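You operate a simulated robot arm through the tools that you are given. There is no shell and no other tool.

You run a simulated robot arm. Do the job below in one go: nothing can be reset, and whatever is moved stays where it is left.

## Task
Lock the blue fence fully in and push the yellow block against it.
Fine: the red fence knob frees and locks it; the block lies on the fence's outer side.

Only the result counts: the job must be done as asked and must still hold three seconds after the hand-in. Knocking over, shifting, dropping, spilling or breaking anything else fails it.

## Robot
A 7-joint arm with a two-finger parallel gripper, fixed in place. Base frame: the origin is at the foot of the arm, x ahead of it, y to its left, z up; the work surface is at about z = 0.88. Lengths are in m, angles in rad, forces in N, time in s.
With the tool pointing down near the work surface it reaches from about 0.24 to 0.68 m from the base axis. Its first joint turns from -1.152 to 1.152 rad. Payload 2.4 kg.
The tool frame sits at the grasp point between the pads (the TCP): z along the fingers, y along the line on which they close. The tips reach 0.03 m beyond it. Largest opening 0.094 m; finger width 0.028, thickness 0.01; the body of the gripper, 0.05 by 0.096 m, starts 0.055 m behind the TCP.
Orientation is that of the tool frame in the base frame, as [roll, pitch, yaw] about the fixed x, y, z axes, in that order (R = Rz(yaw) Ry(pitch) Rx(roll)). With the fingers straight down and closing along the base's y, the tool's x points along the base's -x, its y along +y and its z along -z.

## Interface
- The arm moves only by the tool step_arm. Its argument "plan" is a list of rows, each a list of 3 entries, a list of its own where there are three numbers: the shift along the tool's x, y, z in m, then the turn, a rotation vector about the tool's x, y, z in rad, then the finger opening in m, from 0 to 0.094. In form: [[[x, y, z], [wx, wy, wz], grip], ...]. A call has 1 to 20 rows; each row is the pose to reach, as a shift and turn from the pose commanded when the call began, along the tool's axes at that moment. Each row takes 0.2 s and may step no farther than 0.05 m and 0.15 rad from the row before; otherwise, or with a gripper value out of range, the whole call is refused. A pose out of reach is approached as far as the arm can. The call stops where the force on the tool passes 60 N (or 10 N more than at its start, if that is more) or the arm is blocked; 0.2 s more then pass. The fingers move at their own pace (about 0.153 m/s each) and stop on an object; they squeeze with about 38 N. The grip force told is the motor's: it shows also when the fingers shut on nothing. Time passes only in rows, and 0.2 s behind the last, so rows that repeat a pose let the fingers close. The reply holds the time, the measured pose of the TCP, the force on the tool along the base axes, the opening and the grip force, in the units named above and with some noise, with the torque about the TCP (base axes, N m) and any sound that the robot's microphone picked up.
- Cameras (640 x 400 px; columns grow to the right, rows downward): "scene" is fixed at [0.0508, 0.4652, 1.4474]; the picture's right is [-0.75, -0.66, 0.00], its down [-0.35, 0.40, -0.85] and it looks along [0.56, -0.64, -0.53] (base axes); focal length 295 px, centre (320, 200). "wrist" rides on the gripper at [0.076, 0.014, -0.103] in the tool frame; the picture's right is [-0.18, 0.98, 0.00], its down [-0.75, -0.14, -0.64] and it looks along [-0.63, -0.12, 0.77] (tool axes); focal length 243 px, centre (320, 200). There is no depth. A picture from a camera that has moved, and an enlarged one, comes with that camera's place and axes in the base frame and with its lens. The place of the scene camera against the robot may be out by one fixed shift of up to 0.018 m in any direction.
- get_image(camera): a new picture of that camera. No time passes.
- inspect(camera, box): a new picture of the part [left, top, right, bottom] of that camera's present view, enlarged. No time passes.
- close_job(): hands the job in; it is judged then, once.

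Nothing tells you positions but the pictures and the camera data. Unless the task says otherwise, let go and move clear before handing in.

The tools are called by a JSON object that holds its "fn" and its "kwargs". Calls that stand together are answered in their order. step_arm: Moves the arm, as the interface text tells. Its arguments: {"type":"object","properties":{"plan":{"type":"array"}},"required":["plan"]} The other tools are called the same way: get_image (camera) takes a picture; inspect (camera, box) takes an enlarged picture of a part of a camera's view; close_job () hands the job in.

At the start:

```text
time_s: 0.0
tool_pos: [0.3224, -0.0358, 1.2095]
tcp_rot: [-3.142, 0.0, -3.142]
wrist_force: [-0.1, 0.5, 0.3]
moment: [-0.01, 0.0, -0.02]
opening: 0.094
grip_force: 0.1
```

scene: 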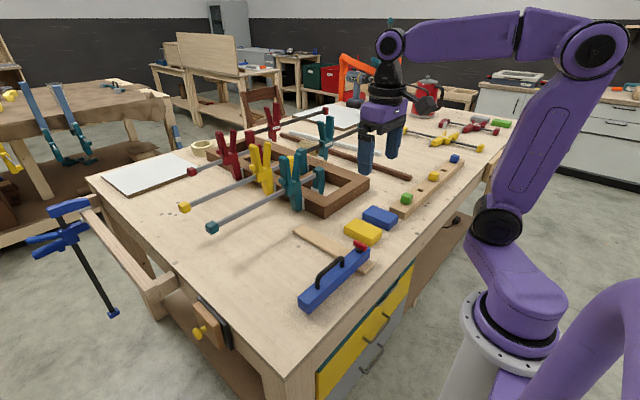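
wrist: 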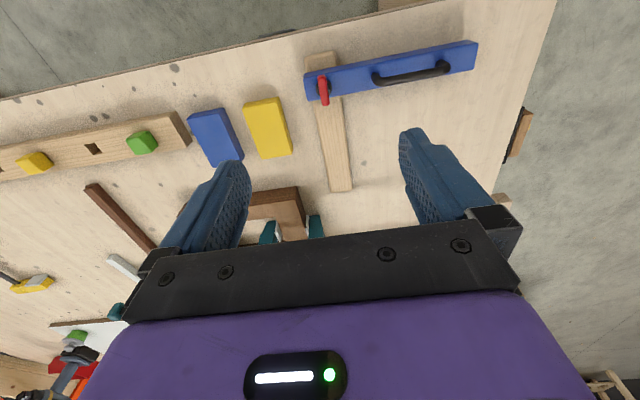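

I see a blue fence with a black handle and a red knob/lever sitting on a wooden rail, with yellow and blue blocks nearby. I'll look closer before moving.

{"fn": "inspect", "kwargs": {"camera": "scene", "box": [270, 190, 430, 320]}}

{"fn": "inspect", "kwargs": {"camera": "wrist", "box": [180, 20, 500, 220]}}

```text
3.08 times, centred on (350, 255) of scene
camera zoom: at [0.0508, 0.4652, 1.4474], right [-0.75, -0.66, 0.0], down [-0.35, 0.4, -0.85], along [0.56, -0.64, -0.53], focal length 907 px, centre (228, 31)
```

zoom: 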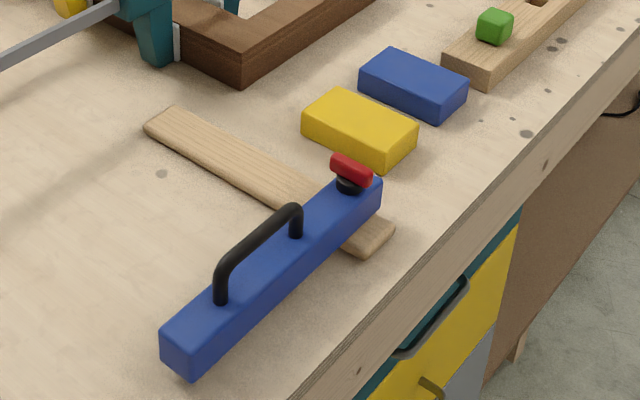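

```text
2.00 times, centred on (340, 120) of wrist
camera zoom: at [0.2454, -0.0215, 1.3128], right [0.18, 0.98, 0.0], down [0.75, -0.14, 0.64], along [0.63, -0.12, -0.77], focal length 485 px, centre (280, 360)
```

zoom: 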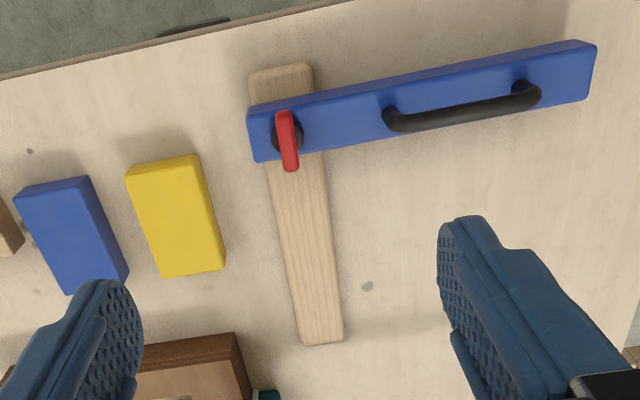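

The fence lies along y at about x=0.345, spanning y from -0.06 to 0.18, across a wooden rail that runs along x from 0.31 to 0.57. The yellow block is near (0.40, -0.14). I'll tilt the wrist to look straight down at the mechanism.

{"fn": "step_arm", "kwargs": {"plan": [[[0, 0, 0.015], [0, 0.125, 0], 0.094], [[0, 0, 0.03], [0, 0.25, 0], 0.094], [[0, 0, 0.045], [0, 0.375, 0], 0.094], [[0, 0, 0.06], [0, 0.5, 0], 0.094], [[0, 0, 0.06], [0, 0.5, 0], 0.094]]}}

{"fn": "get_image", "kwargs": {"camera": "wrist"}}

```text
time_s: 1.2
tool_pos: [0.3221, -0.0357, 1.1493]
tcp_rot: [3.141, -0.502, 3.14]
wrist_force: [0.3, -0.7, 0.0]
moment: [0.02, -0.07, 0.01]
opening: 0.094
grip_force: 0.0
```

```text
taken
camera wrist: at [0.3043, -0.0213, 1.2767], right [0.16, 0.98, -0.09], down [0.97, -0.14, 0.2], along [0.18, -0.12, -0.98], focal length 243 px, centre (320, 200)
```

wrist: 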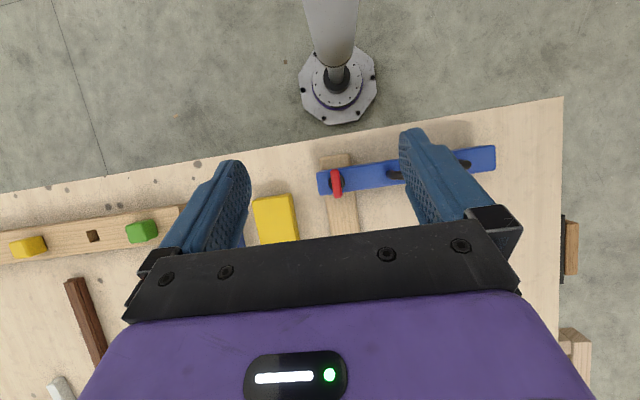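

The near-top view works; I'll enlarge the fence, rail and block.

{"fn": "inspect", "kwargs": {"camera": "wrist", "box": [240, 130, 400, 240]}}

{"fn": "inspect", "kwargs": {"camera": "scene", "box": [330, 210, 400, 280]}}

{"fn": "inspect", "kwargs": {"camera": "scene", "box": [285, 215, 385, 280]}}

```text
3.64 times, centred on (320, 185) of wrist
camera zoom: at [0.3043, -0.0213, 1.2767], right [0.16, 0.98, -0.09], down [0.97, -0.14, 0.2], along [0.18, -0.12, -0.98], focal length 882 px, centre (320, 254)
```

zoom: 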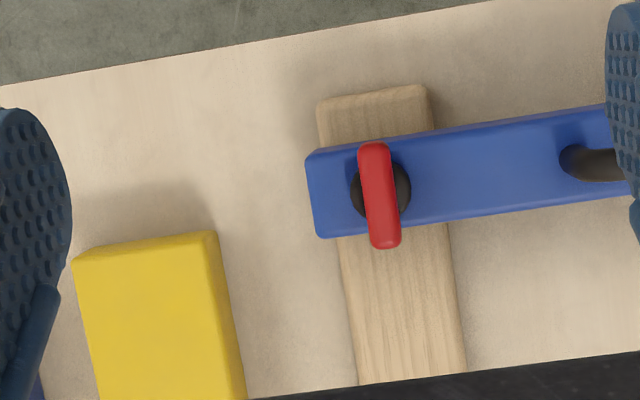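

```text
5.71 times, centred on (365, 245) of scene
camera zoom: at [0.0508, 0.4652, 1.4474], right [-0.75, -0.66, 0.0], down [-0.35, 0.4, -0.85], along [0.56, -0.64, -0.53], focal length 1684 px, centre (63, -57)
```

zoom: 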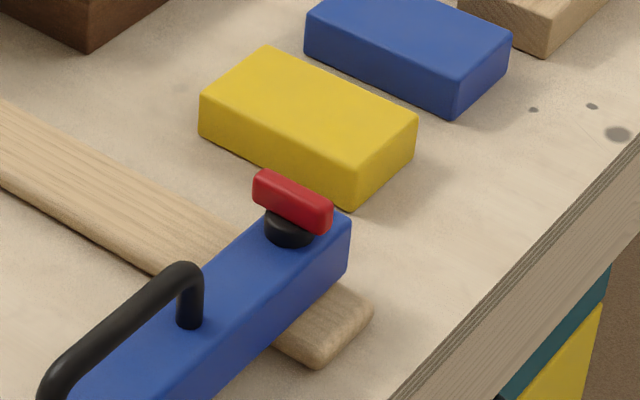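

```text
6.15 times, centred on (335, 248) of scene
camera zoom: at [0.0508, 0.4652, 1.4474], right [-0.75, -0.66, 0.0], down [-0.35, 0.4, -0.85], along [0.56, -0.64, -0.53], focal length 1814 px, centre (228, -92)
```

zoom: 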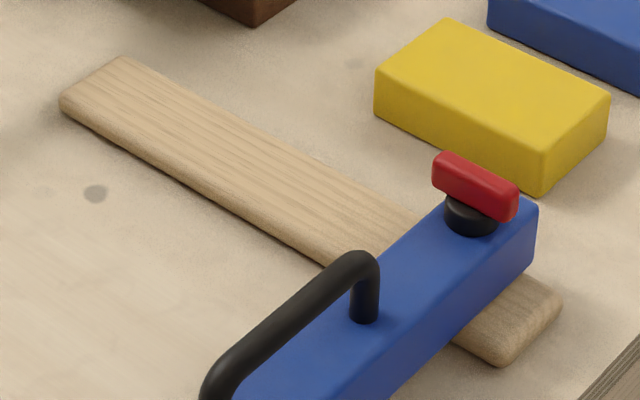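

The knob bar sits at about (0.346, -0.036), aligned with x, and the fence top is at z≈0.924. I'll straighten the tool, go above the knob and refine the geometry.

{"fn": "step_arm", "kwargs": {"plan": [[[-0.0135, 0, 0.0123], [0, -0.125, 0], 0.094], [[-0.027, 0, 0.0245], [0, -0.25, 0], 0.094], [[-0.0405, 0, 0.0368], [0, -0.375, 0], 0.094], [[-0.0541, 0, 0.049], [0, -0.5, 0], 0.094], [[-0.0541, 0, 0.049], [0, -0.502, 0], 0.06]]}}

{"fn": "get_image", "kwargs": {"camera": "wrist"}}

{"fn": "inspect", "kwargs": {"camera": "scene", "box": [270, 150, 430, 290]}}

```text
time_s: 2.4
tool_pos: [0.3446, -0.035, 1.0795]
tcp_rot: [-3.141, 0.004, 3.141]
wrist_force: [0.6, 0.8, 0.6]
moment: [0.01, 0.03, 0.0]
opening: 0.0599
grip_force: 0.0
```

```text
taken
camera wrist: at [0.269, -0.0214, 1.183], right [0.18, 0.98, 0.0], down [0.75, -0.14, 0.64], along [0.63, -0.12, -0.76], focal length 243 px, centre (320, 200)
```

wrist: 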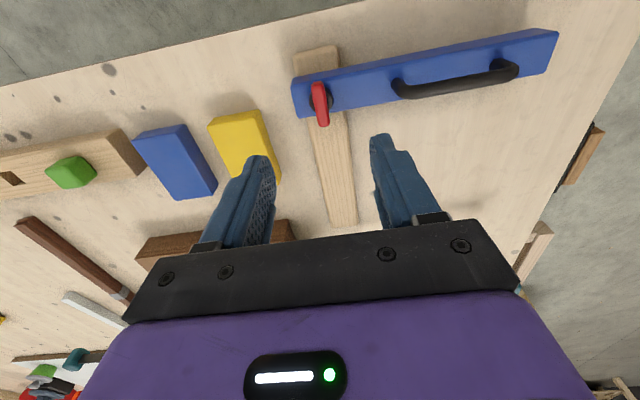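

```text
2.86 times, centred on (350, 220) of scene
camera zoom: at [0.0508, 0.4652, 1.4474], right [-0.75, -0.66, 0.0], down [-0.35, 0.4, -0.85], along [0.56, -0.64, -0.53], focal length 842 px, centre (234, 143)
```

zoom: 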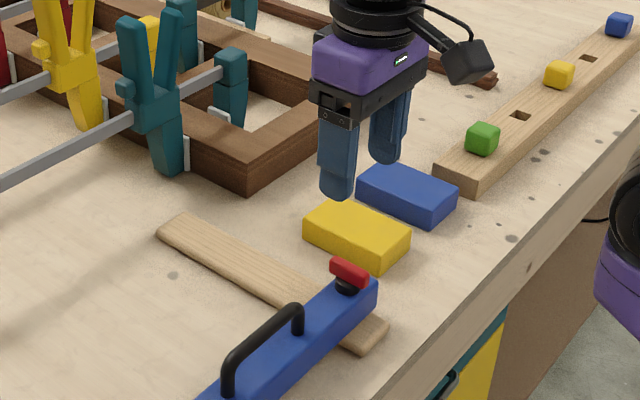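

I'm now straight down above the knob; one enlarged view to pin down its height and centre.

{"fn": "inspect", "kwargs": {"camera": "wrist", "box": [270, 40, 400, 140]}}

{"fn": "inspect", "kwargs": {"camera": "scene", "box": [340, 235, 376, 260]}}

```text
4.00 times, centred on (335, 90) of wrist
camera zoom: at [0.269, -0.0214, 1.183], right [0.18, 0.98, 0.0], down [0.75, -0.14, 0.64], along [0.63, -0.12, -0.76], focal length 970 px, centre (260, 640)
```

zoom: 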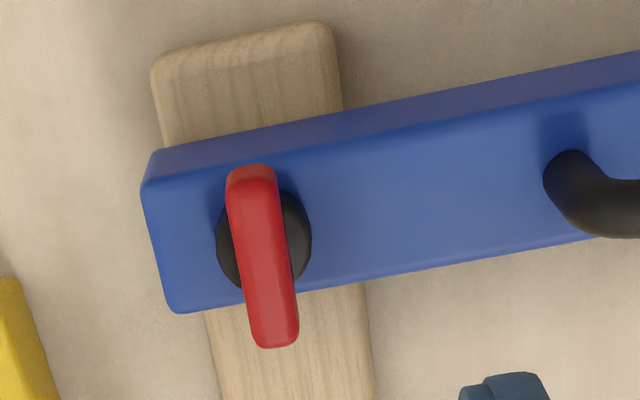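

```text
16.00 times, centred on (358, 248) of scene
camera zoom: at [0.0508, 0.4652, 1.4474], right [-0.75, -0.66, 0.0], down [-0.35, 0.4, -0.85], along [0.56, -0.64, -0.53], focal length 4716 px, centre (-288, -560)
```

zoom: 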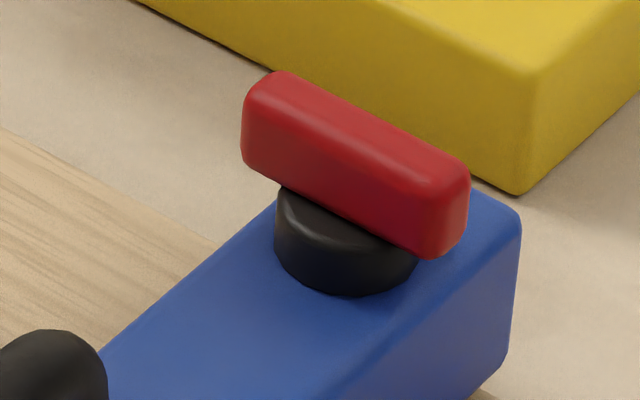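

The knob bar is about 0.042 x 0.012, spanning z≈0.936 to 0.952, with the TCP centred above it. I'll descend with the fingers either side of it, keeping the tips above the fence top.

{"fn": "step_arm", "kwargs": {"plan": [[[0, 0, 0.03], [0, 0, 0], 0.05], [[0, 0, 0.06], [0, 0, 0], 0.045], [[0, 0, 0.09], [0, 0, 0], 0.045], [[0, 0, 0.105], [0, 0, 0], 0.045], [[0, 0, 0.105], [0, 0, 0], 0.045]]}}

{"fn": "get_image", "kwargs": {"camera": "wrist"}}

{"fn": "inspect", "kwargs": {"camera": "scene", "box": [320, 200, 400, 260]}}

```text
time_s: 3.6
tool_pos: [0.3448, -0.0355, 0.9757]
tcp_rot: [3.142, 0.001, 3.141]
wrist_force: [-0.2, -0.8, 0.1]
moment: [0.04, -0.01, 0.0]
opening: 0.0448
grip_force: 0.0
```

```text
taken
camera wrist: at [0.2695, -0.0218, 1.0781], right [0.18, 0.98, 0.0], down [0.75, -0.14, 0.64], along [0.63, -0.12, -0.77], focal length 243 px, centre (320, 200)
```

wrist: 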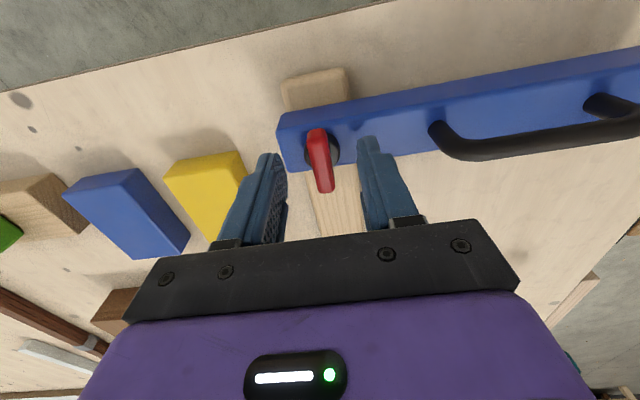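

```text
6.67 times, centred on (360, 230) of scene
camera zoom: at [0.0508, 0.4652, 1.4474], right [-0.75, -0.66, 0.0], down [-0.35, 0.4, -0.85], along [0.56, -0.64, -0.53], focal length 1965 px, centre (53, 0)
```

zoom: 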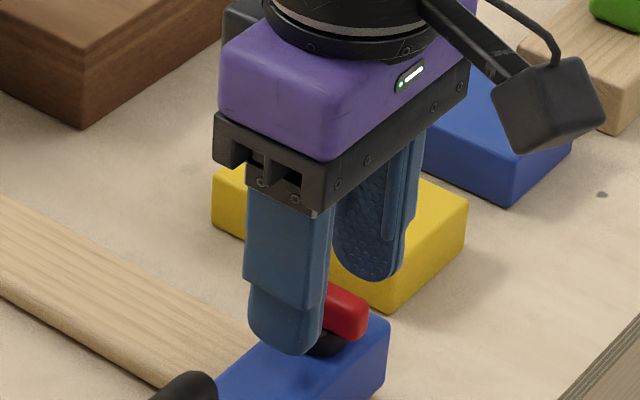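

The fingers straddle the red bar evenly. I'll lower 12 mm more and close on it.

{"fn": "step_arm", "kwargs": {"plan": [[[0, 0, 0.006], [0, 0, 0], 0.045], [[0, 0, 0.012], [0, 0, 0], 0.045], [[0, 0, 0.012], [0, 0, 0], 0.02], [[0, 0, 0.012], [0, 0, 0], 0.0], [[0, 0, 0.012], [0, 0, 0], 0.0]]}}

{"fn": "inspect", "kwargs": {"camera": "scene", "box": [320, 200, 400, 260]}}

```text
time_s: 4.8
tool_pos: [0.3462, -0.0354, 0.9642]
tcp_rot: [3.141, 0.002, -3.14]
wrist_force: [-1.6, 13.4, 2.4]
moment: [0.44, -0.05, 0.04]
opening: 0.0226
grip_force: 45.3
```

```text
6.67 times, centred on (360, 230) of scene
camera zoom: at [0.0507, 0.4655, 1.4472], right [-0.75, -0.66, 0.0], down [-0.35, 0.4, -0.85], along [0.56, -0.64, -0.53], focal length 1965 px, centre (53, 0)
```

zoom: 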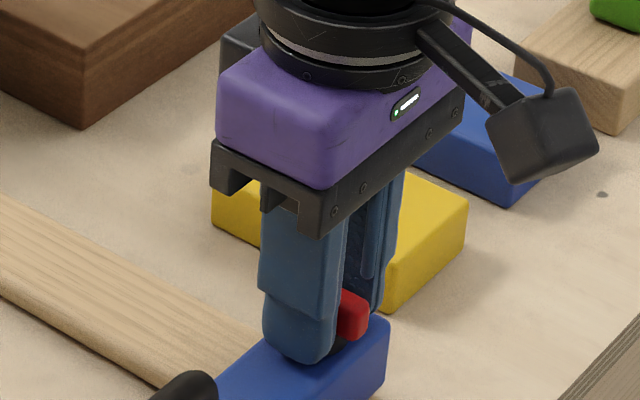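

The fingers stopped at 22.6 mm, so the tips are on the round base rather than the bar. I'll open, rise 6 mm, shift 1 mm toward +y and close again.

{"fn": "step_arm", "kwargs": {"plan": [[[0, 0, 0], [0, 0, 0], 0.045], [[0, 0.001, -0.003], [0, 0, 0], 0.045], [[0, 0.001, -0.006], [0, 0, 0], 0.045], [[0, 0.001, -0.006], [0, 0, 0], 0.02], [[0, 0.001, -0.006], [0, 0, 0], 0.0], [[0, 0.001, -0.006], [0, 0, 0], 0.0]]}}

{"fn": "get_image", "kwargs": {"camera": "wrist"}}

```text
time_s: 6.2
tool_pos: [0.3459, -0.0351, 0.9712]
tcp_rot: [3.141, 0.005, 3.141]
wrist_force: [-0.4, -3.0, 27.3]
moment: [-0.1, 0.54, -0.01]
opening: 0.0118
grip_force: 45.0
```

```text
taken
camera wrist: at [0.2696, -0.0208, 1.0731], right [0.18, 0.98, 0.0], down [0.75, -0.14, 0.65], along [0.63, -0.12, -0.76], focal length 243 px, centre (320, 200)
```

wrist: 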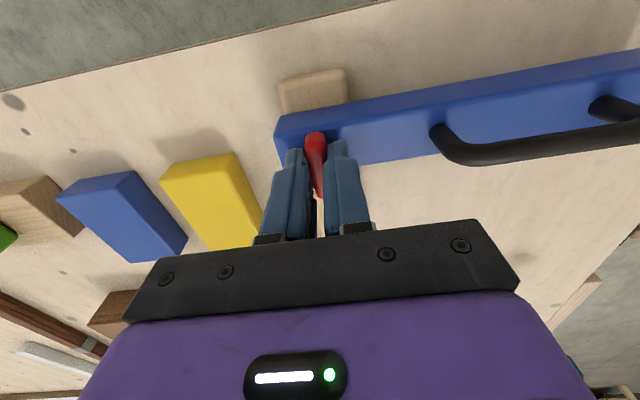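

I'm gripping the bar (11.8 mm). I'll try a small turn to find which way the knob goes.

{"fn": "step_arm", "kwargs": {"plan": [[[0, 0, 0], [0, 0, 0.1], 0.0], [[0, 0, 0], [0, 0, 0.2], 0.0], [[0, 0, 0], [0, 0, 0.2], 0.0]]}}

```text
time_s: 7.0
tool_pos: [0.3457, -0.0347, 0.97]
tcp_rot: [3.141, 0.004, 2.944]
wrist_force: [0.8, -6.5, 17.1]
moment: [-0.08, -0.35, 1.82]
opening: 0.0165
grip_force: 44.8
```

It resists this way: 1.8 N m, and the bar is twisting in the pads. I'll return and try the other direction.

{"fn": "step_arm", "kwargs": {"plan": [[[0, 0, 0], [0, 0, -0.1], 0.0], [[0, 0, 0], [0, 0, -0.2], 0.0], [[0, 0, 0], [0, 0, -0.3], 0.0], [[0, 0, 0], [0, 0, -0.4], 0.0], [[0, 0, 0], [0, 0, -0.4], 0.0]]}}

{"fn": "get_image", "kwargs": {"camera": "wrist"}}

```text
time_s: 8.2
tool_pos: [0.346, -0.0355, 0.9695]
tcp_rot: [-3.141, 0.001, -2.942]
wrist_force: [-1.3, -14.0, 35.6]
moment: [-0.43, 0.84, -0.04]
opening: 0.0115
grip_force: 45.0
```

```text
taken
camera wrist: at [0.2678, -0.0366, 1.073], right [-0.02, 1.0, 0.0], down [0.77, 0.01, 0.64], along [0.64, 0.01, -0.77], focal length 243 px, centre (320, 200)
```

wrist: 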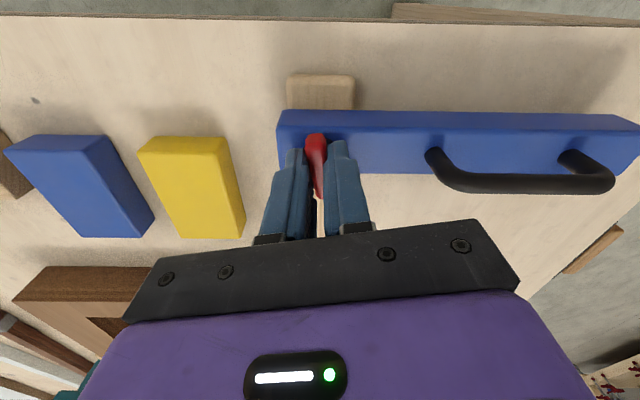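

The knob turns freely this way (counter-clockwise from above). I'll continue, lifting slightly to relieve the vertical force.

{"fn": "step_arm", "kwargs": {"plan": [[[0, 0, -0.001], [0, 0, -0.12], 0.0], [[0, 0, -0.001], [0, 0, -0.24], 0.0], [[0, 0, -0.001], [0, 0, -0.36], 0.0], [[0, 0, -0.001], [0, 0, -0.48], 0.0], [[0, 0, -0.001], [0, 0, -0.6], 0.0], [[0, 0, -0.001], [0, 0, -0.6], 0.0]]}}

```text
time_s: 9.6
tool_pos: [0.3457, -0.0365, 0.9713]
tcp_rot: [3.14, 0.001, -2.339]
wrist_force: [9.9, -31.1, -36.4]
moment: [-0.66, -0.08, -0.03]
opening: 0.0116
grip_force: 44.9
```

The knob has turned about 46° and is still turning freely. I'll correct a small side load and carry on.

{"fn": "step_arm", "kwargs": {"plan": [[[0.0004, -0.0006, 0.0008], [0, 0, -0.12], 0.0], [[0.0004, -0.0006, 0.0008], [0, 0, -0.24], 0.0], [[0.0004, -0.0006, 0.0008], [0, 0, -0.36], 0.0], [[0.0004, -0.0006, 0.0008], [0, 0, -0.48], 0.0], [[0.0004, -0.0006, 0.0008], [0, 0, -0.6], 0.0], [[0.0004, -0.0006, 0.0008], [0, 0, -0.6], 0.0]]}}

{"fn": "get_image", "kwargs": {"camera": "wrist"}}

```text
time_s: 11.0
tool_pos: [0.3471, -0.0372, 0.9708]
tcp_rot: [-3.137, 0.001, -1.74]
wrist_force: [6.4, -31.2, 17.1]
moment: [-0.38, 0.05, -0.02]
opening: 0.0115
grip_force: 44.9
```

```text
taken
camera wrist: at [0.3193, -0.1094, 1.0733], right [-0.94, 0.35, -0.01], down [0.26, 0.72, 0.64], along [0.23, 0.6, -0.77], focal length 243 px, centre (320, 200)
```

wrist: 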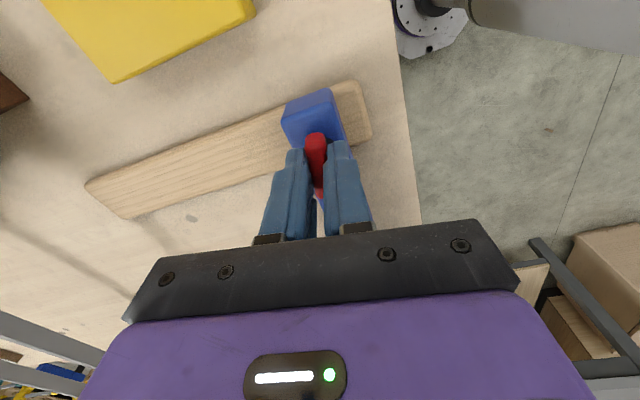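

About 80° turned, still free. I'll continue in small steps to find the stop.

{"fn": "step_arm", "kwargs": {"plan": [[[0.0008, 0, 0], [0, 0, -0.06], 0.0], [[0.0008, 0, 0], [0, 0, -0.12], 0.0], [[0.0008, 0, 0], [0, 0, -0.17], 0.0], [[0.0008, 0, 0], [0, 0, -0.17], 0.0]]}}

```text
time_s: 12.0
tool_pos: [0.3476, -0.0362, 0.9712]
tcp_rot: [-3.137, 0.0, -1.571]
wrist_force: [10.9, -22.3, 31.4]
moment: [-0.14, -0.01, -0.02]
opening: 0.0118
grip_force: 45.4
```

At exactly 90° there is no stop torque yet, so I'll probe a bit further.

{"fn": "step_arm", "kwargs": {"plan": [[[0, 0, 0], [0, 0, -0.06], 0.0], [[0, 0, 0], [0, 0, -0.12], 0.0], [[0, 0, 0], [0, 0, -0.12], 0.0]]}}

```text
time_s: 12.8
tool_pos: [0.3465, -0.0356, 0.9696]
tcp_rot: [-3.136, 0.001, -1.452]
wrist_force: [15.8, -10.4, 9.3]
moment: [0.77, 0.12, -1.55]
opening: 0.0141
grip_force: 45.0
```

Stop found: the knob has a 90° range and its bar now lies along the fence. I'll relax to 90° and look.

{"fn": "step_arm", "kwargs": {"plan": [[[0, 0, 0], [0, 0, 0.06], 0.0], [[0, 0, 0], [0, 0, 0.12], 0.0], [[0, 0, 0], [0, 0, 0.12], 0.0]]}}

{"fn": "inspect", "kwargs": {"camera": "scene", "box": [270, 190, 430, 320]}}

```text
time_s: 13.6
tool_pos: [0.3466, -0.0346, 0.9716]
tcp_rot: [-3.135, -0.001, -1.567]
wrist_force: [15.0, -0.9, 6.5]
moment: [-0.43, -0.08, -0.07]
opening: 0.0117
grip_force: 44.6
```

```text
3.08 times, centred on (350, 255) of scene
camera zoom: at [0.0511, 0.4652, 1.4474], right [-0.75, -0.66, 0.0], down [-0.35, 0.4, -0.85], along [0.56, -0.64, -0.53], focal length 907 px, centre (228, 31)
```

zoom: 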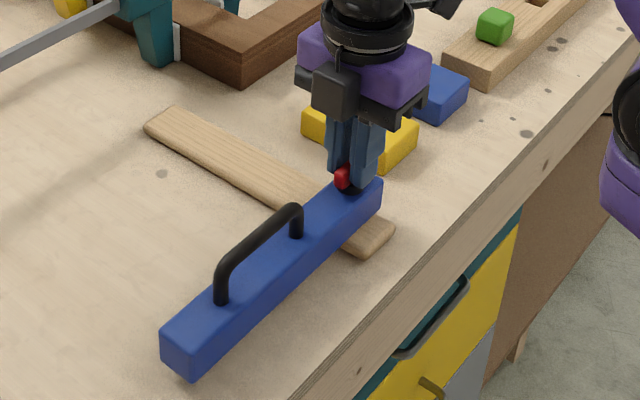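

The bar is now along the fence. I'll test whether the fence is free by gently shifting the grip toward +x.

{"fn": "step_arm", "kwargs": {"plan": [[[0, -0.003, 0], [0, 0, 0], 0.0], [[0, -0.006, 0], [0, 0, 0], 0.0], [[0, -0.009, 0], [0, 0, 0], 0.0], [[0, -0.009, 0], [0, 0, 0], 0.0]]}}

{"fn": "inspect", "kwargs": {"camera": "scene", "box": [270, 190, 430, 320]}}

```text
time_s: 14.6
tool_pos: [0.3543, -0.035, 0.9707]
tcp_rot: [-3.139, 0.0, -1.57]
wrist_force: [-1.4, 15.1, 21.6]
moment: [0.18, 0.37, -0.03]
opening: 0.0116
grip_force: 44.8
```

```text
3.08 times, centred on (350, 255) of scene
camera zoom: at [0.0505, 0.4656, 1.4472], right [-0.75, -0.66, 0.0], down [-0.35, 0.4, -0.85], along [0.56, -0.64, -0.53], focal length 907 px, centre (228, 31)
```

zoom: 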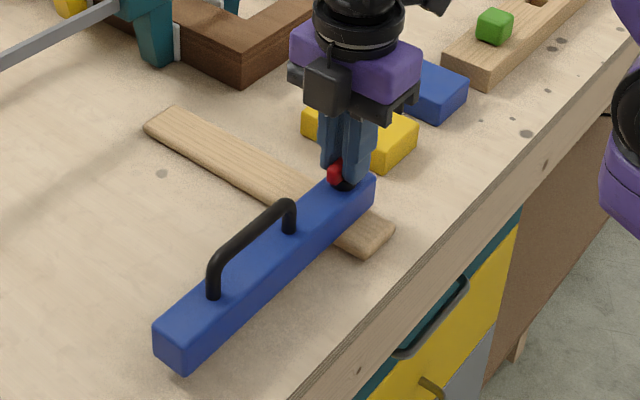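

The fence is free and slides along the rail. I'll feel for the end stop on the robot side first, in small steps, to find its range.

{"fn": "step_arm", "kwargs": {"plan": [[[0, 0.004, 0], [0, 0, 0], 0.0], [[0, 0.008, 0], [0, 0, 0], 0.0], [[0, 0.011, 0], [0, 0, 0], 0.0], [[0, 0.013, 0], [0, 0, 0], 0.0], [[0, 0.015, 0], [0, 0, 0], 0.0], [[0, 0.017, 0], [0, 0, 0], 0.0], [[0, 0.019, 0], [0, 0, 0], 0.0], [[0, 0.021, 0], [0, 0, 0], 0.0]]}}

```text
time_s: 16.2
tool_pos: [0.3471, -0.0359, 0.9717]
tcp_rot: [-3.109, 0.003, -1.57]
wrist_force: [12.7, 1.7, -24.6]
moment: [-0.16, 0.35, -0.02]
opening: 0.0121
grip_force: 44.9
stopped in row 7: the force on the tool passed its limit at 61 N (the readings are from after the stop); the commanded pose is now the measured one
```

The robot-side stop is exactly where the fence started, so "fully in" must be the far (+x) end of the rail. I'll slide it that way until it stops.

{"fn": "step_arm", "kwargs": {"plan": [[[0, -0.003, 0], [-0.016, 0, 0], 0.0], [[0, -0.01, 0], [-0.032, 0, 0], 0.0], [[0, -0.018, 0], [-0.032, 0, 0], 0.0], [[0, -0.026, 0], [-0.032, 0, 0], 0.0], [[0, -0.034, 0], [-0.032, 0, 0], 0.0], [[0, -0.042, 0], [-0.032, 0, 0], 0.0], [[0, -0.05, 0], [-0.032, 0, 0], 0.0], [[0, -0.05, 0], [-0.032, 0, 0], 0.0]]}}

{"fn": "get_image", "kwargs": {"camera": "scene"}}

```text
time_s: 18.0
tool_pos: [0.3948, -0.0358, 0.9733]
tcp_rot: [3.139, 0.003, -1.572]
wrist_force: [-1.7, 5.1, -39.3]
moment: [0.08, -0.1, 0.04]
opening: 0.012
grip_force: 44.9
```

```text
taken
```

scene: 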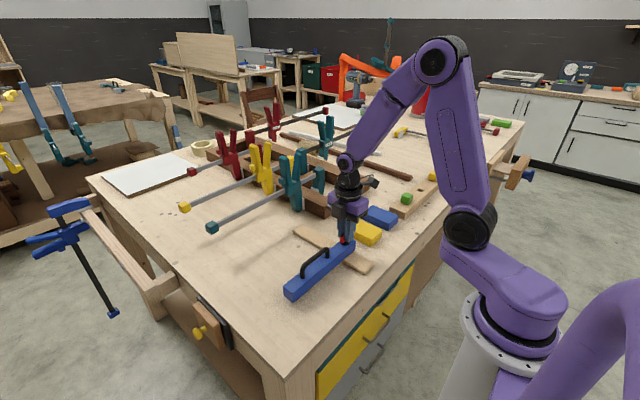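

It slides smoothly and is now at x≈0.395. Continuing, with a 1 mm downward correction.

{"fn": "step_arm", "kwargs": {"plan": [[[0, -0.008, 0.001], [0, 0, 0], 0.0], [[0, -0.016, 0.001], [0, 0, 0], 0.0], [[0, -0.024, 0.001], [0, 0, 0], 0.0], [[0, -0.032, 0.001], [0, 0, 0], 0.0], [[0, -0.04, 0.001], [0, 0, 0], 0.0], [[0, -0.048, 0.001], [0, 0, 0], 0.0], [[0, -0.056, 0.001], [0, 0, 0], 0.0], [[0, -0.064, 0.001], [0, 0, 0], 0.0], [[0, -0.072, 0.001], [0, 0, 0], 0.0], [[0, -0.08, 0.001], [0, 0, 0], 0.0], [[0, -0.08, 0.001], [0, 0, 0], 0.0]]}}

```text
time_s: 20.4
tool_pos: [0.4751, -0.0363, 0.9726]
tcp_rot: [3.141, 0.002, -1.57]
wrist_force: [-1.9, 7.8, 5.9]
moment: [0.25, 0.02, 0.0]
opening: 0.012
grip_force: 45.4
```

Now at x≈0.475, still free. I'll keep going in smaller steps toward the expected stop.

{"fn": "step_arm", "kwargs": {"plan": [[[0, -0.006, 0], [0, 0, 0], 0.0], [[0, -0.012, 0], [0, 0, 0], 0.0], [[0, -0.018, 0], [0, 0, 0], 0.0], [[0, -0.024, 0], [0, 0, 0], 0.0], [[0, -0.03, 0], [0, 0, 0], 0.0], [[0, -0.036, 0], [0, 0, 0], 0.0], [[0, -0.042, 0], [0, 0, 0], 0.0], [[0, -0.048, 0], [0, 0, 0], 0.0], [[0, -0.053, 0], [0, 0, 0], 0.0], [[0, -0.058, 0], [0, 0, 0], 0.0], [[0, -0.063, 0], [0, 0, 0], 0.0], [[0, -0.068, 0], [0, 0, 0], 0.0]]}}

{"fn": "get_image", "kwargs": {"camera": "scene"}}

{"fn": "get_image", "kwargs": {"camera": "wrist"}}

```text
time_s: 23.0
tool_pos: [0.5442, -0.0355, 0.972]
tcp_rot: [3.141, 0.001, -1.572]
wrist_force: [-1.1, 5.4, 15.8]
moment: [0.18, -0.05, -0.02]
opening: 0.0117
grip_force: 45.2
```

```text
taken
```

scene: 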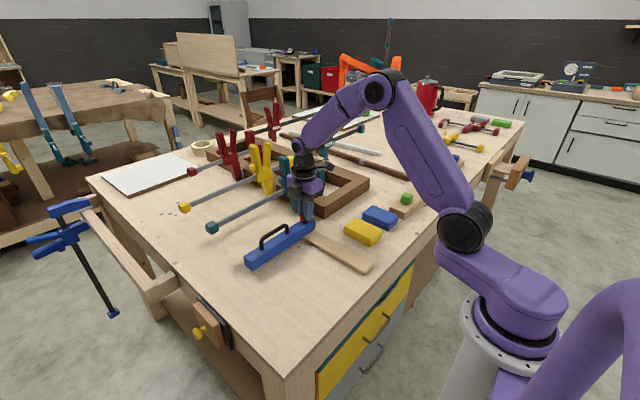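

```text
taken
camera wrist: at [0.5289, -0.1127, 1.0754], right [-0.98, 0.18, 0.0], down [0.14, 0.75, 0.64], along [0.12, 0.63, -0.77], focal length 243 px, centre (320, 200)
```

wrist: 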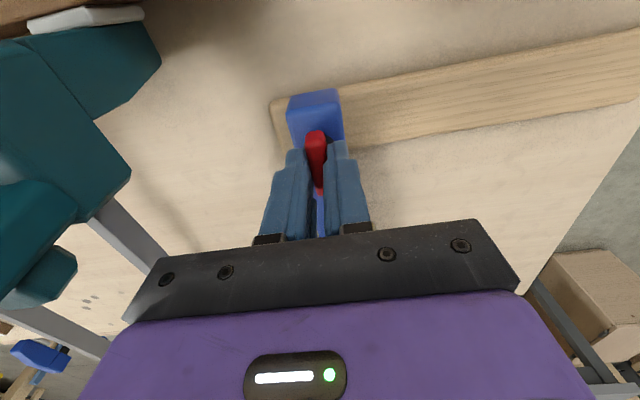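

The fence is at x≈0.544 with no stop yet. The teal clamp still has a few centimetres of clearance, so I'll continue in fine steps.

{"fn": "step_arm", "kwargs": {"plan": [[[0, -0.003, 0], [0, 0, 0], 0.0], [[0, -0.006, 0], [0, 0, 0], 0.0], [[0, -0.009, 0], [0, 0, 0], 0.0], [[0, -0.012, 0], [0, 0, 0], 0.0], [[0, -0.015, 0], [0, 0, 0], 0.0], [[0, -0.018, 0], [0, 0, 0], 0.0]]}}

{"fn": "inspect", "kwargs": {"camera": "scene", "box": [230, 150, 390, 280]}}

```text
time_s: 24.0
tool_pos: [0.5475, -0.0356, 0.9722]
tcp_rot: [3.112, 0.002, -1.572]
wrist_force: [-15.6, 0.8, 15.0]
moment: [-0.15, -0.19, -0.01]
opening: 0.0122
grip_force: 44.7
stopped in row 5: the force on the tool passed its limit at 63 N (the readings are from after the stop); the commanded pose is now the measured one
```

```text
3.08 times, centred on (310, 215) of scene
camera zoom: at [0.0501, 0.4652, 1.4474], right [-0.75, -0.66, 0.0], down [-0.35, 0.4, -0.85], along [0.56, -0.64, -0.53], focal length 907 px, centre (351, 154)
```

zoom: 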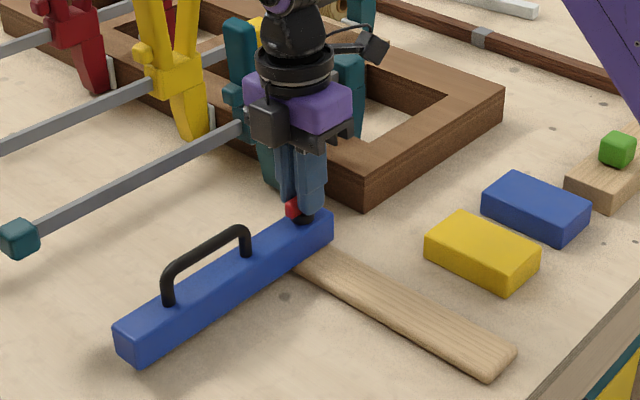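

The far stop is at x≈0.547, 0.20 m of travel. I'll straighten the slight tilt while keeping light pressure against the stop, then turn the knob back to lock.

{"fn": "step_arm", "kwargs": {"plan": [[[0, 0, 0], [0.015, 0, 0], 0.0], [[0, 0, 0], [0.029, 0, 0], 0.0], [[0, 0, 0], [0.029, 0, 0], 0.0]]}}

```text
time_s: 24.8
tool_pos: [0.5473, -0.036, 0.9711]
tcp_rot: [3.14, 0.0, -1.571]
wrist_force: [-22.7, 2.3, 26.6]
moment: [-0.14, 0.51, 0.02]
opening: 0.0117
grip_force: 44.9
```

Now turning the knob back 90° clockwise to lock it with the fence held at the stop.

{"fn": "step_arm", "kwargs": {"plan": [[[0, 0, 0], [0, 0, 0.13], 0.0], [[0, 0, 0], [0, 0, 0.26], 0.0], [[0, 0, 0], [0, 0, 0.39], 0.0], [[0, 0, 0], [0, 0, 0.52], 0.0], [[0, 0, 0], [0, 0, 0.65], 0.0], [[0, 0, 0], [0, 0, 0.78], 0.0], [[0, 0, 0], [0, 0, 0.78], 0.0]]}}

```text
time_s: 26.4
tool_pos: [0.5475, -0.0372, 0.9726]
tcp_rot: [3.137, -0.001, -2.352]
wrist_force: [-30.0, 5.3, 26.9]
moment: [0.38, 0.14, 0.05]
opening: 0.0118
grip_force: 45.0
```

{"fn": "step_arm", "kwargs": {"plan": [[[0, 0, 0], [0, 0, 0.13], 0.0], [[0, 0, 0], [0, 0, 0.26], 0.0], [[0, 0, 0], [0, 0, 0.39], 0.0], [[0, 0, 0], [0, 0, 0.52], 0.0], [[0, 0, 0], [0, 0, 0.65], 0.0], [[0, 0, 0], [0, 0, 0.74], 0.0], [[0, 0, 0], [0, 0, 0.79], 0.0], [[0, 0, 0], [0, 0, 0.79], 0.0]]}}

{"fn": "get_image", "kwargs": {"camera": "wrist"}}

```text
time_s: 28.2
tool_pos: [0.5474, -0.0344, 0.9722]
tcp_rot: [3.14, -0.005, -3.141]
wrist_force: [-25.6, 14.1, 13.2]
moment: [0.21, -0.01, 0.03]
opening: 0.0117
grip_force: 45.0
```

```text
taken
camera wrist: at [0.4716, -0.0212, 1.0752], right [0.18, 0.98, 0.0], down [0.76, -0.14, 0.64], along [0.63, -0.12, -0.77], focal length 243 px, centre (320, 200)
```

wrist: 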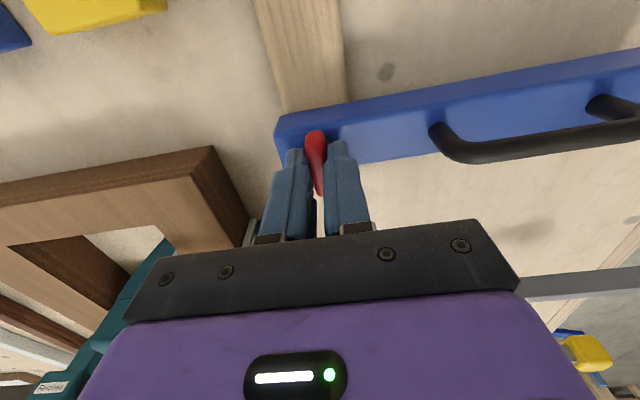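

The knob is back at its original angle. I'll press it a little past to seat it on the stop, relax, then test the lock with a gentle pull in -x.

{"fn": "step_arm", "kwargs": {"plan": [[[0, 0, 0], [0, 0, 0.05], 0.0], [[0, 0, 0], [0, 0, 0.1], 0.0], [[0, 0, 0], [0, 0, 0.1], 0.0]]}}

```text
time_s: 29.0
tool_pos: [0.5479, -0.0357, 0.9718]
tcp_rot: [3.14, -0.006, 3.043]
wrist_force: [-19.6, 15.0, 8.8]
moment: [-0.15, 0.85, 1.45]
opening: 0.0133
grip_force: 45.1
```

Seated (1.45 N m at the stop). Returning the twist and pulling back about 1.5 mm to test the lock.

{"fn": "step_arm", "kwargs": {"plan": [[[0, 0, 0], [0, 0, -0.05], 0.0], [[0, 0, 0], [0, 0, -0.098], 0.0], [[0.001, 0, 0], [0, 0, -0.098], 0.0], [[0.002, 0, 0], [0, 0, -0.098], 0.0], [[0.002, 0, 0], [0, 0, -0.098], 0.0]]}}

```text
time_s: 30.2
tool_pos: [0.5478, -0.036, 0.9711]
tcp_rot: [3.139, 0.003, 3.141]
wrist_force: [-4.4, 16.8, 2.2]
moment: [0.33, 1.52, 0.09]
opening: 0.0117
grip_force: 44.7
```

{"fn": "step_arm", "kwargs": {"plan": [[[0.001, 0, 0], [0, 0, 0], 0.0], [[0.002, 0, 0], [0, 0, 0], 0.0], [[0.003, 0, 0], [0, 0, 0], 0.0], [[0.003, 0, 0], [0, 0, 0], 0.0]]}}

```text
time_s: 31.2
tool_pos: [0.5466, -0.0356, 0.971]
tcp_rot: [3.14, 0.01, 3.141]
wrist_force: [17.0, 17.4, -10.5]
moment: [0.31, -0.19, -0.01]
opening: 0.0116
grip_force: 44.7
```

The fence holds against the pull, so it's locked. I'll relax the load, open the fingers and rise clear.

{"fn": "step_arm", "kwargs": {"plan": [[[-0.0015, 0, 0], [0, 0, 0], 0.0], [[-0.0015, 0, 0], [0, 0, 0], 0.03], [[-0.0015, 0, 0], [0, 0, 0], 0.045], [[-0.0015, 0, -0.03], [0, 0, 0], 0.045], [[-0.0015, 0, -0.07], [0, 0, 0], 0.06], [[-0.0015, 0, -0.11], [0, 0, 0], 0.06], [[-0.0015, 0, -0.15], [0, 0, 0], 0.06]]}}

{"fn": "get_image", "kwargs": {"camera": "wrist"}}

{"fn": "inspect", "kwargs": {"camera": "scene", "box": [230, 150, 420, 290]}}

```text
time_s: 32.8
tool_pos: [0.5477, -0.0352, 1.1224]
tcp_rot: [3.14, 0.003, 3.139]
wrist_force: [0.4, -0.2, -0.3]
moment: [-0.01, -0.04, 0.0]
opening: 0.0604
grip_force: 0.0
```

```text
taken
camera wrist: at [0.4701, -0.0214, 1.2241], right [0.19, 0.98, 0.0], down [0.75, -0.14, 0.64], along [0.63, -0.12, -0.77], focal length 243 px, centre (320, 200)
```

wrist: 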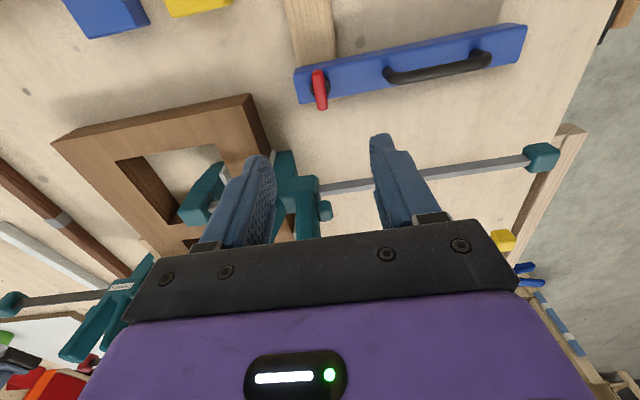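

```text
2.86 times, centred on (325, 220) of scene
camera zoom: at [0.0508, 0.4652, 1.4474], right [-0.75, -0.66, 0.0], down [-0.35, 0.4, -0.85], along [0.56, -0.64, -0.53], focal length 842 px, centre (306, 143)
```

zoom: 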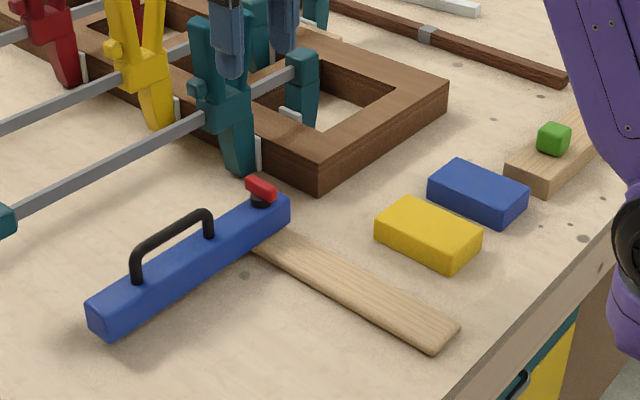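

The fence is fully in and the knob is back across it; its robot-side face should be at x≈0.528. I'll now look straight down at the yellow block to measure the gap to the blue one.

{"fn": "step_arm", "kwargs": {"plan": [[[0.032, -0.021, 0], [0, 0.1, 0], 0.06], [[0.064, -0.042, 0], [0, 0.2, 0], 0.06], [[0.096, -0.063, 0], [0, 0.3, 0], 0.08], [[0.128, -0.084, 0], [0, 0.4, 0], 0.094], [[0.158, -0.105, 0], [0, 0.5, 0], 0.094], [[0.158, -0.105, 0], [0, 0.5, 0], 0.094]]}}

{"fn": "get_image", "kwargs": {"camera": "wrist"}}

{"fn": "inspect", "kwargs": {"camera": "wrist", "box": [230, 120, 410, 240]}}

```text
time_s: 34.2
tool_pos: [0.387, -0.1432, 1.1212]
tcp_rot: [3.137, -0.498, 3.14]
wrist_force: [-0.4, -0.9, -0.3]
moment: [-0.03, -0.01, 0.01]
opening: 0.094
grip_force: 0.0
```

```text
taken
camera wrist: at [0.3691, -0.1279, 1.248], right [0.16, 0.98, -0.09], down [0.97, -0.14, 0.2], along [0.19, -0.12, -0.98], focal length 243 px, centre (320, 200)
```

wrist: 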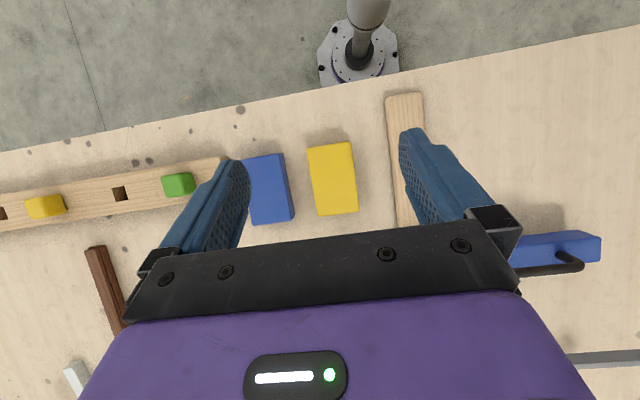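

```text
3.33 times, centred on (320, 180) of wrist
camera zoom: at [0.3691, -0.1279, 1.248], right [0.16, 0.98, -0.09], down [0.97, -0.14, 0.2], along [0.19, -0.12, -0.98], focal length 809 px, centre (320, 267)
```

zoom: 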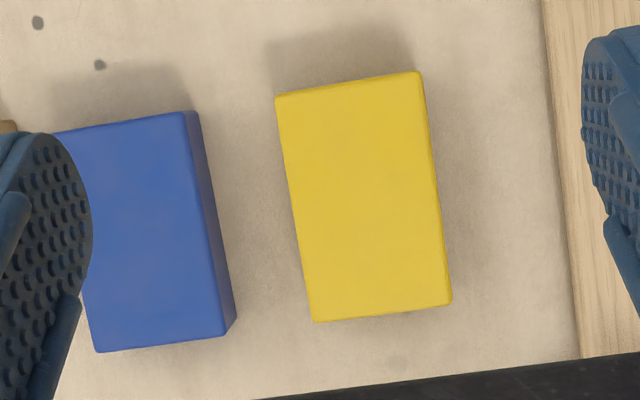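

The yellow block is square to the axes: centre (0.409, -0.145), about 0.096 x 0.060. The gap to the blue block is roughly 39 mm, so the open fingers fit. I'll straighten up above it.

{"fn": "step_arm", "kwargs": {"plan": [[[-0.0154, -0.0003, 0.0192], [0, -0.1, 0], 0.094], [[-0.0308, -0.0006, 0.0384], [0, -0.2, 0], 0.094], [[-0.0462, -0.0009, 0.0577], [0, -0.3, 0], 0.094], [[-0.0616, -0.0012, 0.0769], [0, -0.4, 0], 0.09], [[-0.077, -0.0015, 0.0961], [0, -0.498, 0], 0.09], [[-0.077, -0.0015, 0.0961], [0, -0.498, 0], 0.09]]}}

{"fn": "get_image", "kwargs": {"camera": "wrist"}}

{"fn": "inspect", "kwargs": {"camera": "scene", "box": [320, 180, 440, 270]}}

```text
time_s: 35.6
tool_pos: [0.4091, -0.1433, 0.9981]
tcp_rot: [3.14, 0.002, 3.141]
wrist_force: [-0.4, 0.3, -0.4]
moment: [0.04, 0.01, 0.02]
opening: 0.0901
grip_force: 0.0
```

```text
taken
camera wrist: at [0.3327, -0.1287, 1.1018], right [0.19, 0.98, 0.0], down [0.75, -0.14, 0.64], along [0.63, -0.12, -0.77], focal length 243 px, centre (320, 200)
```

wrist: 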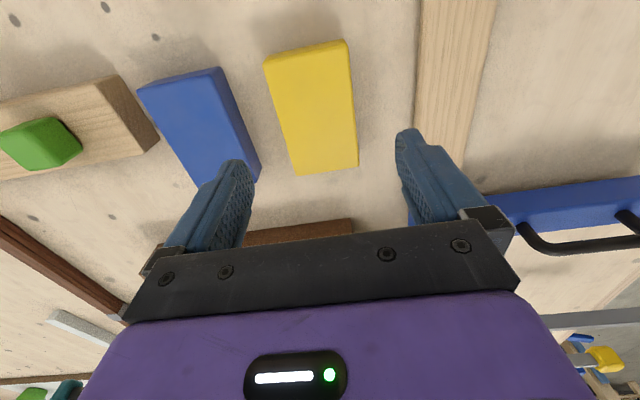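

```text
4.44 times, centred on (380, 225) of scene
camera zoom: at [0.0508, 0.4652, 1.4474], right [-0.75, -0.66, 0.0], down [-0.35, 0.4, -0.85], along [0.56, -0.64, -0.53], focal length 1310 px, centre (53, 89)
```

zoom: 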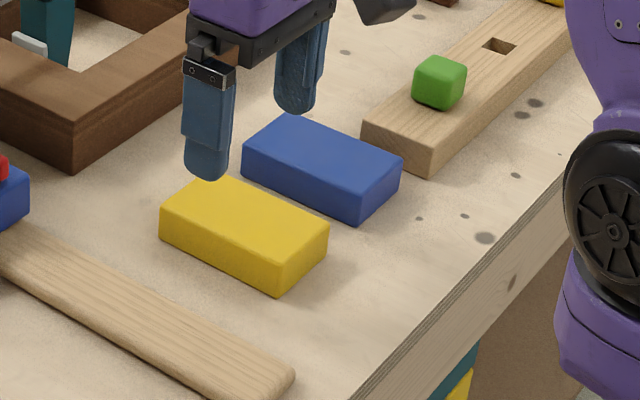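

The fingers are aligned on either side of the block. Descending, then closing.

{"fn": "step_arm", "kwargs": {"plan": [[[0, -0.001, 0.025], [0, 0, 0], 0.09], [[0, -0.001, 0.05], [0, 0, 0], 0.09], [[0, -0.001, 0.065], [0, 0, 0], 0.09], [[0, -0.001, 0.075], [0, 0, 0], 0.09], [[0, -0.001, 0.082], [0, 0, 0], 0.09], [[0, -0.001, 0.082], [0, 0, 0], 0.09]]}}

{"fn": "get_image", "kwargs": {"camera": "wrist"}}

{"fn": "inspect", "kwargs": {"camera": "scene", "box": [320, 180, 440, 270]}}

```text
time_s: 37.0
tool_pos: [0.4096, -0.1429, 0.9172]
tcp_rot: [3.141, 0.001, 3.14]
wrist_force: [0.8, 0.2, 0.2]
moment: [0.01, -0.02, 0.0]
opening: 0.0901
grip_force: 0.1
```

```text
taken
camera wrist: at [0.3331, -0.1288, 1.0202], right [0.19, 0.98, 0.0], down [0.75, -0.14, 0.64], along [0.63, -0.12, -0.77], focal length 243 px, centre (320, 200)
```

wrist: 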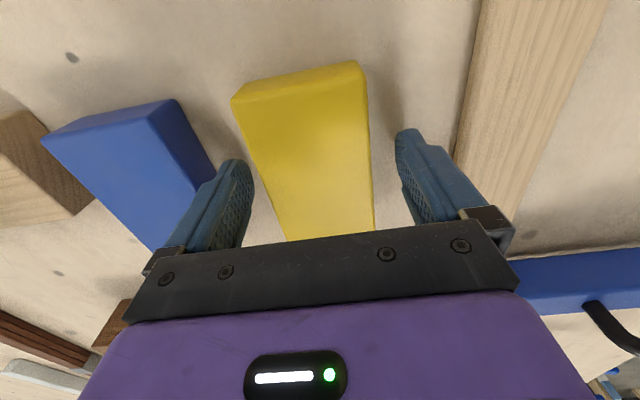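

```text
4.44 times, centred on (380, 225) of scene
camera zoom: at [0.0508, 0.4652, 1.4474], right [-0.75, -0.66, 0.0], down [-0.35, 0.4, -0.85], along [0.56, -0.64, -0.53], focal length 1310 px, centre (53, 89)
```

zoom: 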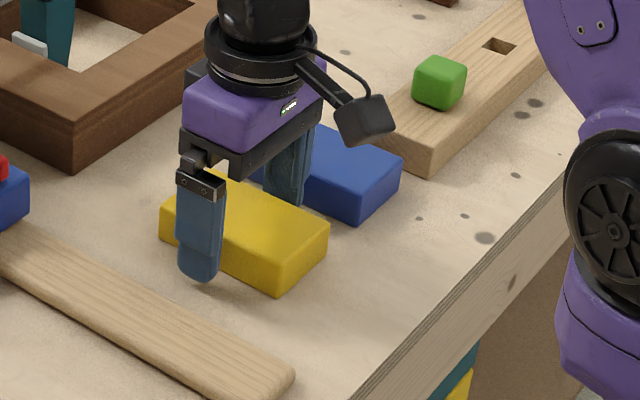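

Straddling the block without contact. Closing on it and lifting slightly.

{"fn": "step_arm", "kwargs": {"plan": [[[0, 0, 0], [0, 0, 0], 0.065], [[0, 0, 0], [0, 0, 0], 0.04], [[0, 0, 0], [0, 0, 0], 0.03], [[0, 0, -0.01], [0, 0, 0], 0.03], [[0, 0, -0.03], [0, 0, 0], 0.03], [[0, 0, -0.06], [0, 0, 0], 0.03], [[0, 0, -0.06], [0, 0, 0], 0.03]]}}

{"fn": "get_image", "kwargs": {"camera": "scene"}}

{"fn": "get_image", "kwargs": {"camera": "wrist"}}

```text
time_s: 38.6
tool_pos: [0.4101, -0.1434, 0.979]
tcp_rot: [3.14, 0.002, 3.14]
wrist_force: [0.0, -1.2, -0.8]
moment: [-0.04, 0.03, 0.01]
opening: 0.0612
grip_force: 37.9
```

```text
taken
```

scene: 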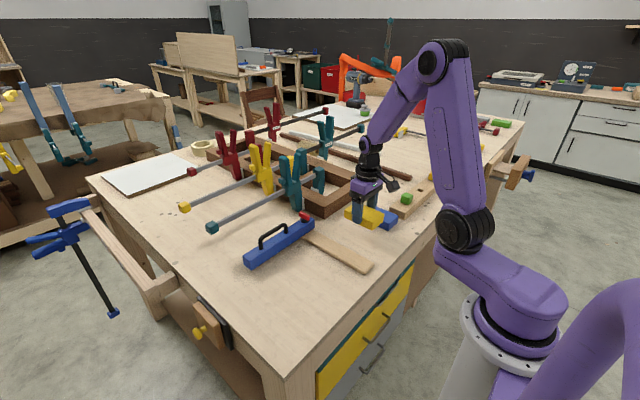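

```text
taken
camera wrist: at [0.3334, -0.1296, 1.0809], right [0.19, 0.98, 0.0], down [0.75, -0.14, 0.64], along [0.63, -0.12, -0.77], focal length 243 px, centre (320, 200)
```

wrist: 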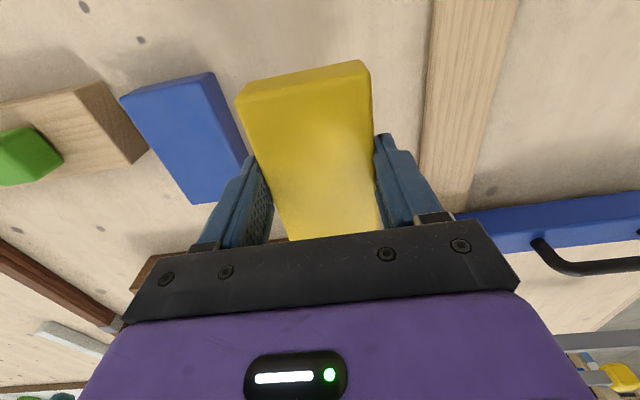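

The block is held (61 mm) and clear of the rail. I'll carry it over the rail at constant x to mid-fence (y≈0.055), then forward to just short of the fence.

{"fn": "step_arm", "kwargs": {"plan": [[[0, 0.03, 0], [0, 0, 0], 0.03], [[0, 0.065, 0], [0, 0, 0], 0.03], [[0, 0.1, 0], [0, 0, 0], 0.03], [[0, 0.135, 0], [0, 0, 0], 0.03], [[0, 0.17, 0], [0, 0, 0], 0.03], [[0, 0.198, 0], [0, 0, 0], 0.03], [[-0.02, 0.198, 0], [0, 0, 0], 0.03], [[-0.04, 0.198, 0], [0, 0, 0], 0.03], [[-0.04, 0.198, 0], [0, 0, 0], 0.03]]}}

{"fn": "get_image", "kwargs": {"camera": "wrist"}}

{"fn": "inspect", "kwargs": {"camera": "scene", "box": [230, 160, 400, 280]}}

```text
time_s: 40.6
tool_pos: [0.4505, 0.0529, 0.9782]
tcp_rot: [3.141, 0.001, 3.14]
wrist_force: [0.4, -0.4, -1.3]
moment: [-0.05, -0.03, 0.02]
opening: 0.0614
grip_force: 38.1
```

```text
taken
camera wrist: at [0.3735, 0.0682, 1.081], right [0.19, 0.98, 0.0], down [0.75, -0.14, 0.64], along [0.63, -0.12, -0.77], focal length 243 px, centre (320, 200)
```

wrist: 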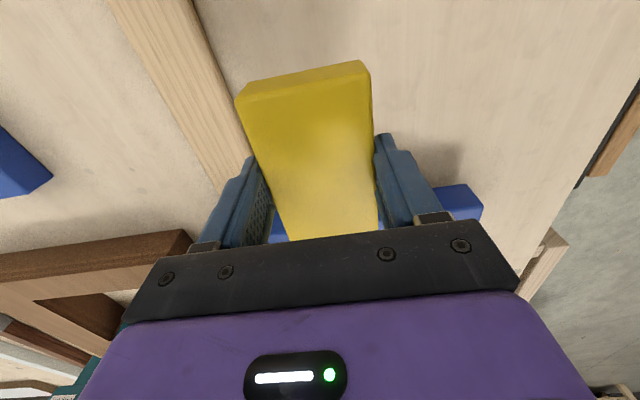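

```text
3.33 times, centred on (315, 220) of scene
camera zoom: at [0.0508, 0.4652, 1.4474], right [-0.75, -0.66, 0.0], down [-0.35, 0.4, -0.85], along [0.56, -0.64, -0.53], focal length 982 px, centre (337, 133)
```

zoom: 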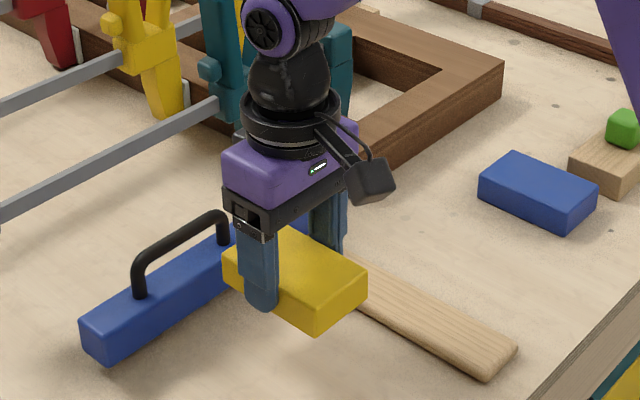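

Positioned over clear table just short of the fence. Lowering the block to the table.

{"fn": "step_arm", "kwargs": {"plan": [[[0, 0, 0.02], [0, 0, 0], 0.03], [[0, 0, 0.04], [0, 0, 0], 0.03], [[0, 0, 0.053], [0, 0, 0], 0.03], [[0, 0, 0.058], [0, 0, 0], 0.03], [[0, 0, 0.06], [0, 0, 0], 0.03], [[0, 0, 0.06], [0, 0, 0], 0.03]]}}

{"fn": "inspect", "kwargs": {"camera": "scene", "box": [230, 160, 400, 280]}}

```text
time_s: 42.0
tool_pos: [0.4512, 0.0548, 0.9183]
tcp_rot: [3.141, 0.001, 3.14]
wrist_force: [-0.8, 0.2, -1.5]
moment: [-0.01, 0.02, 0.0]
opening: 0.0614
grip_force: 38.2
```

```text
3.33 times, centred on (315, 220) of scene
camera zoom: at [0.0508, 0.4652, 1.4474], right [-0.75, -0.66, 0.0], down [-0.35, 0.4, -0.85], along [0.56, -0.64, -0.53], focal length 982 px, centre (337, 133)
```

zoom: 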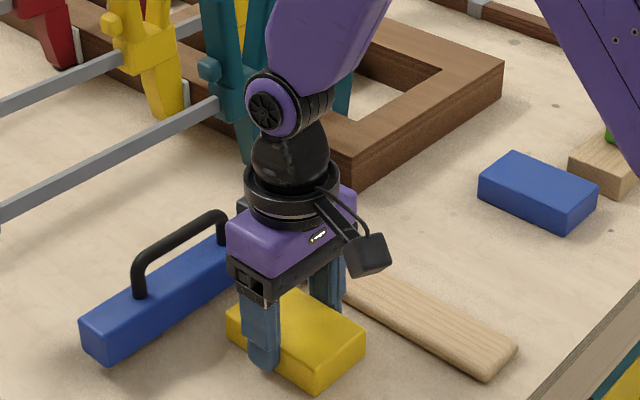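

Still carrying the block's weight, so it's about a millimetre above the table. Lowering a touch more.

{"fn": "step_arm", "kwargs": {"plan": [[[0, 0, 0.0006], [0, 0, 0], 0.03], [[0, 0, 0.0012], [0, 0, 0], 0.03], [[0, 0, 0.0012], [0, 0, 0], 0.03]]}}

```text
time_s: 42.8
tool_pos: [0.4491, 0.0538, 0.9182]
tcp_rot: [3.141, 0.002, 3.141]
wrist_force: [-2.0, 0.0, 17.9]
moment: [-0.37, 0.51, -0.01]
opening: 0.0614
grip_force: 38.2
```

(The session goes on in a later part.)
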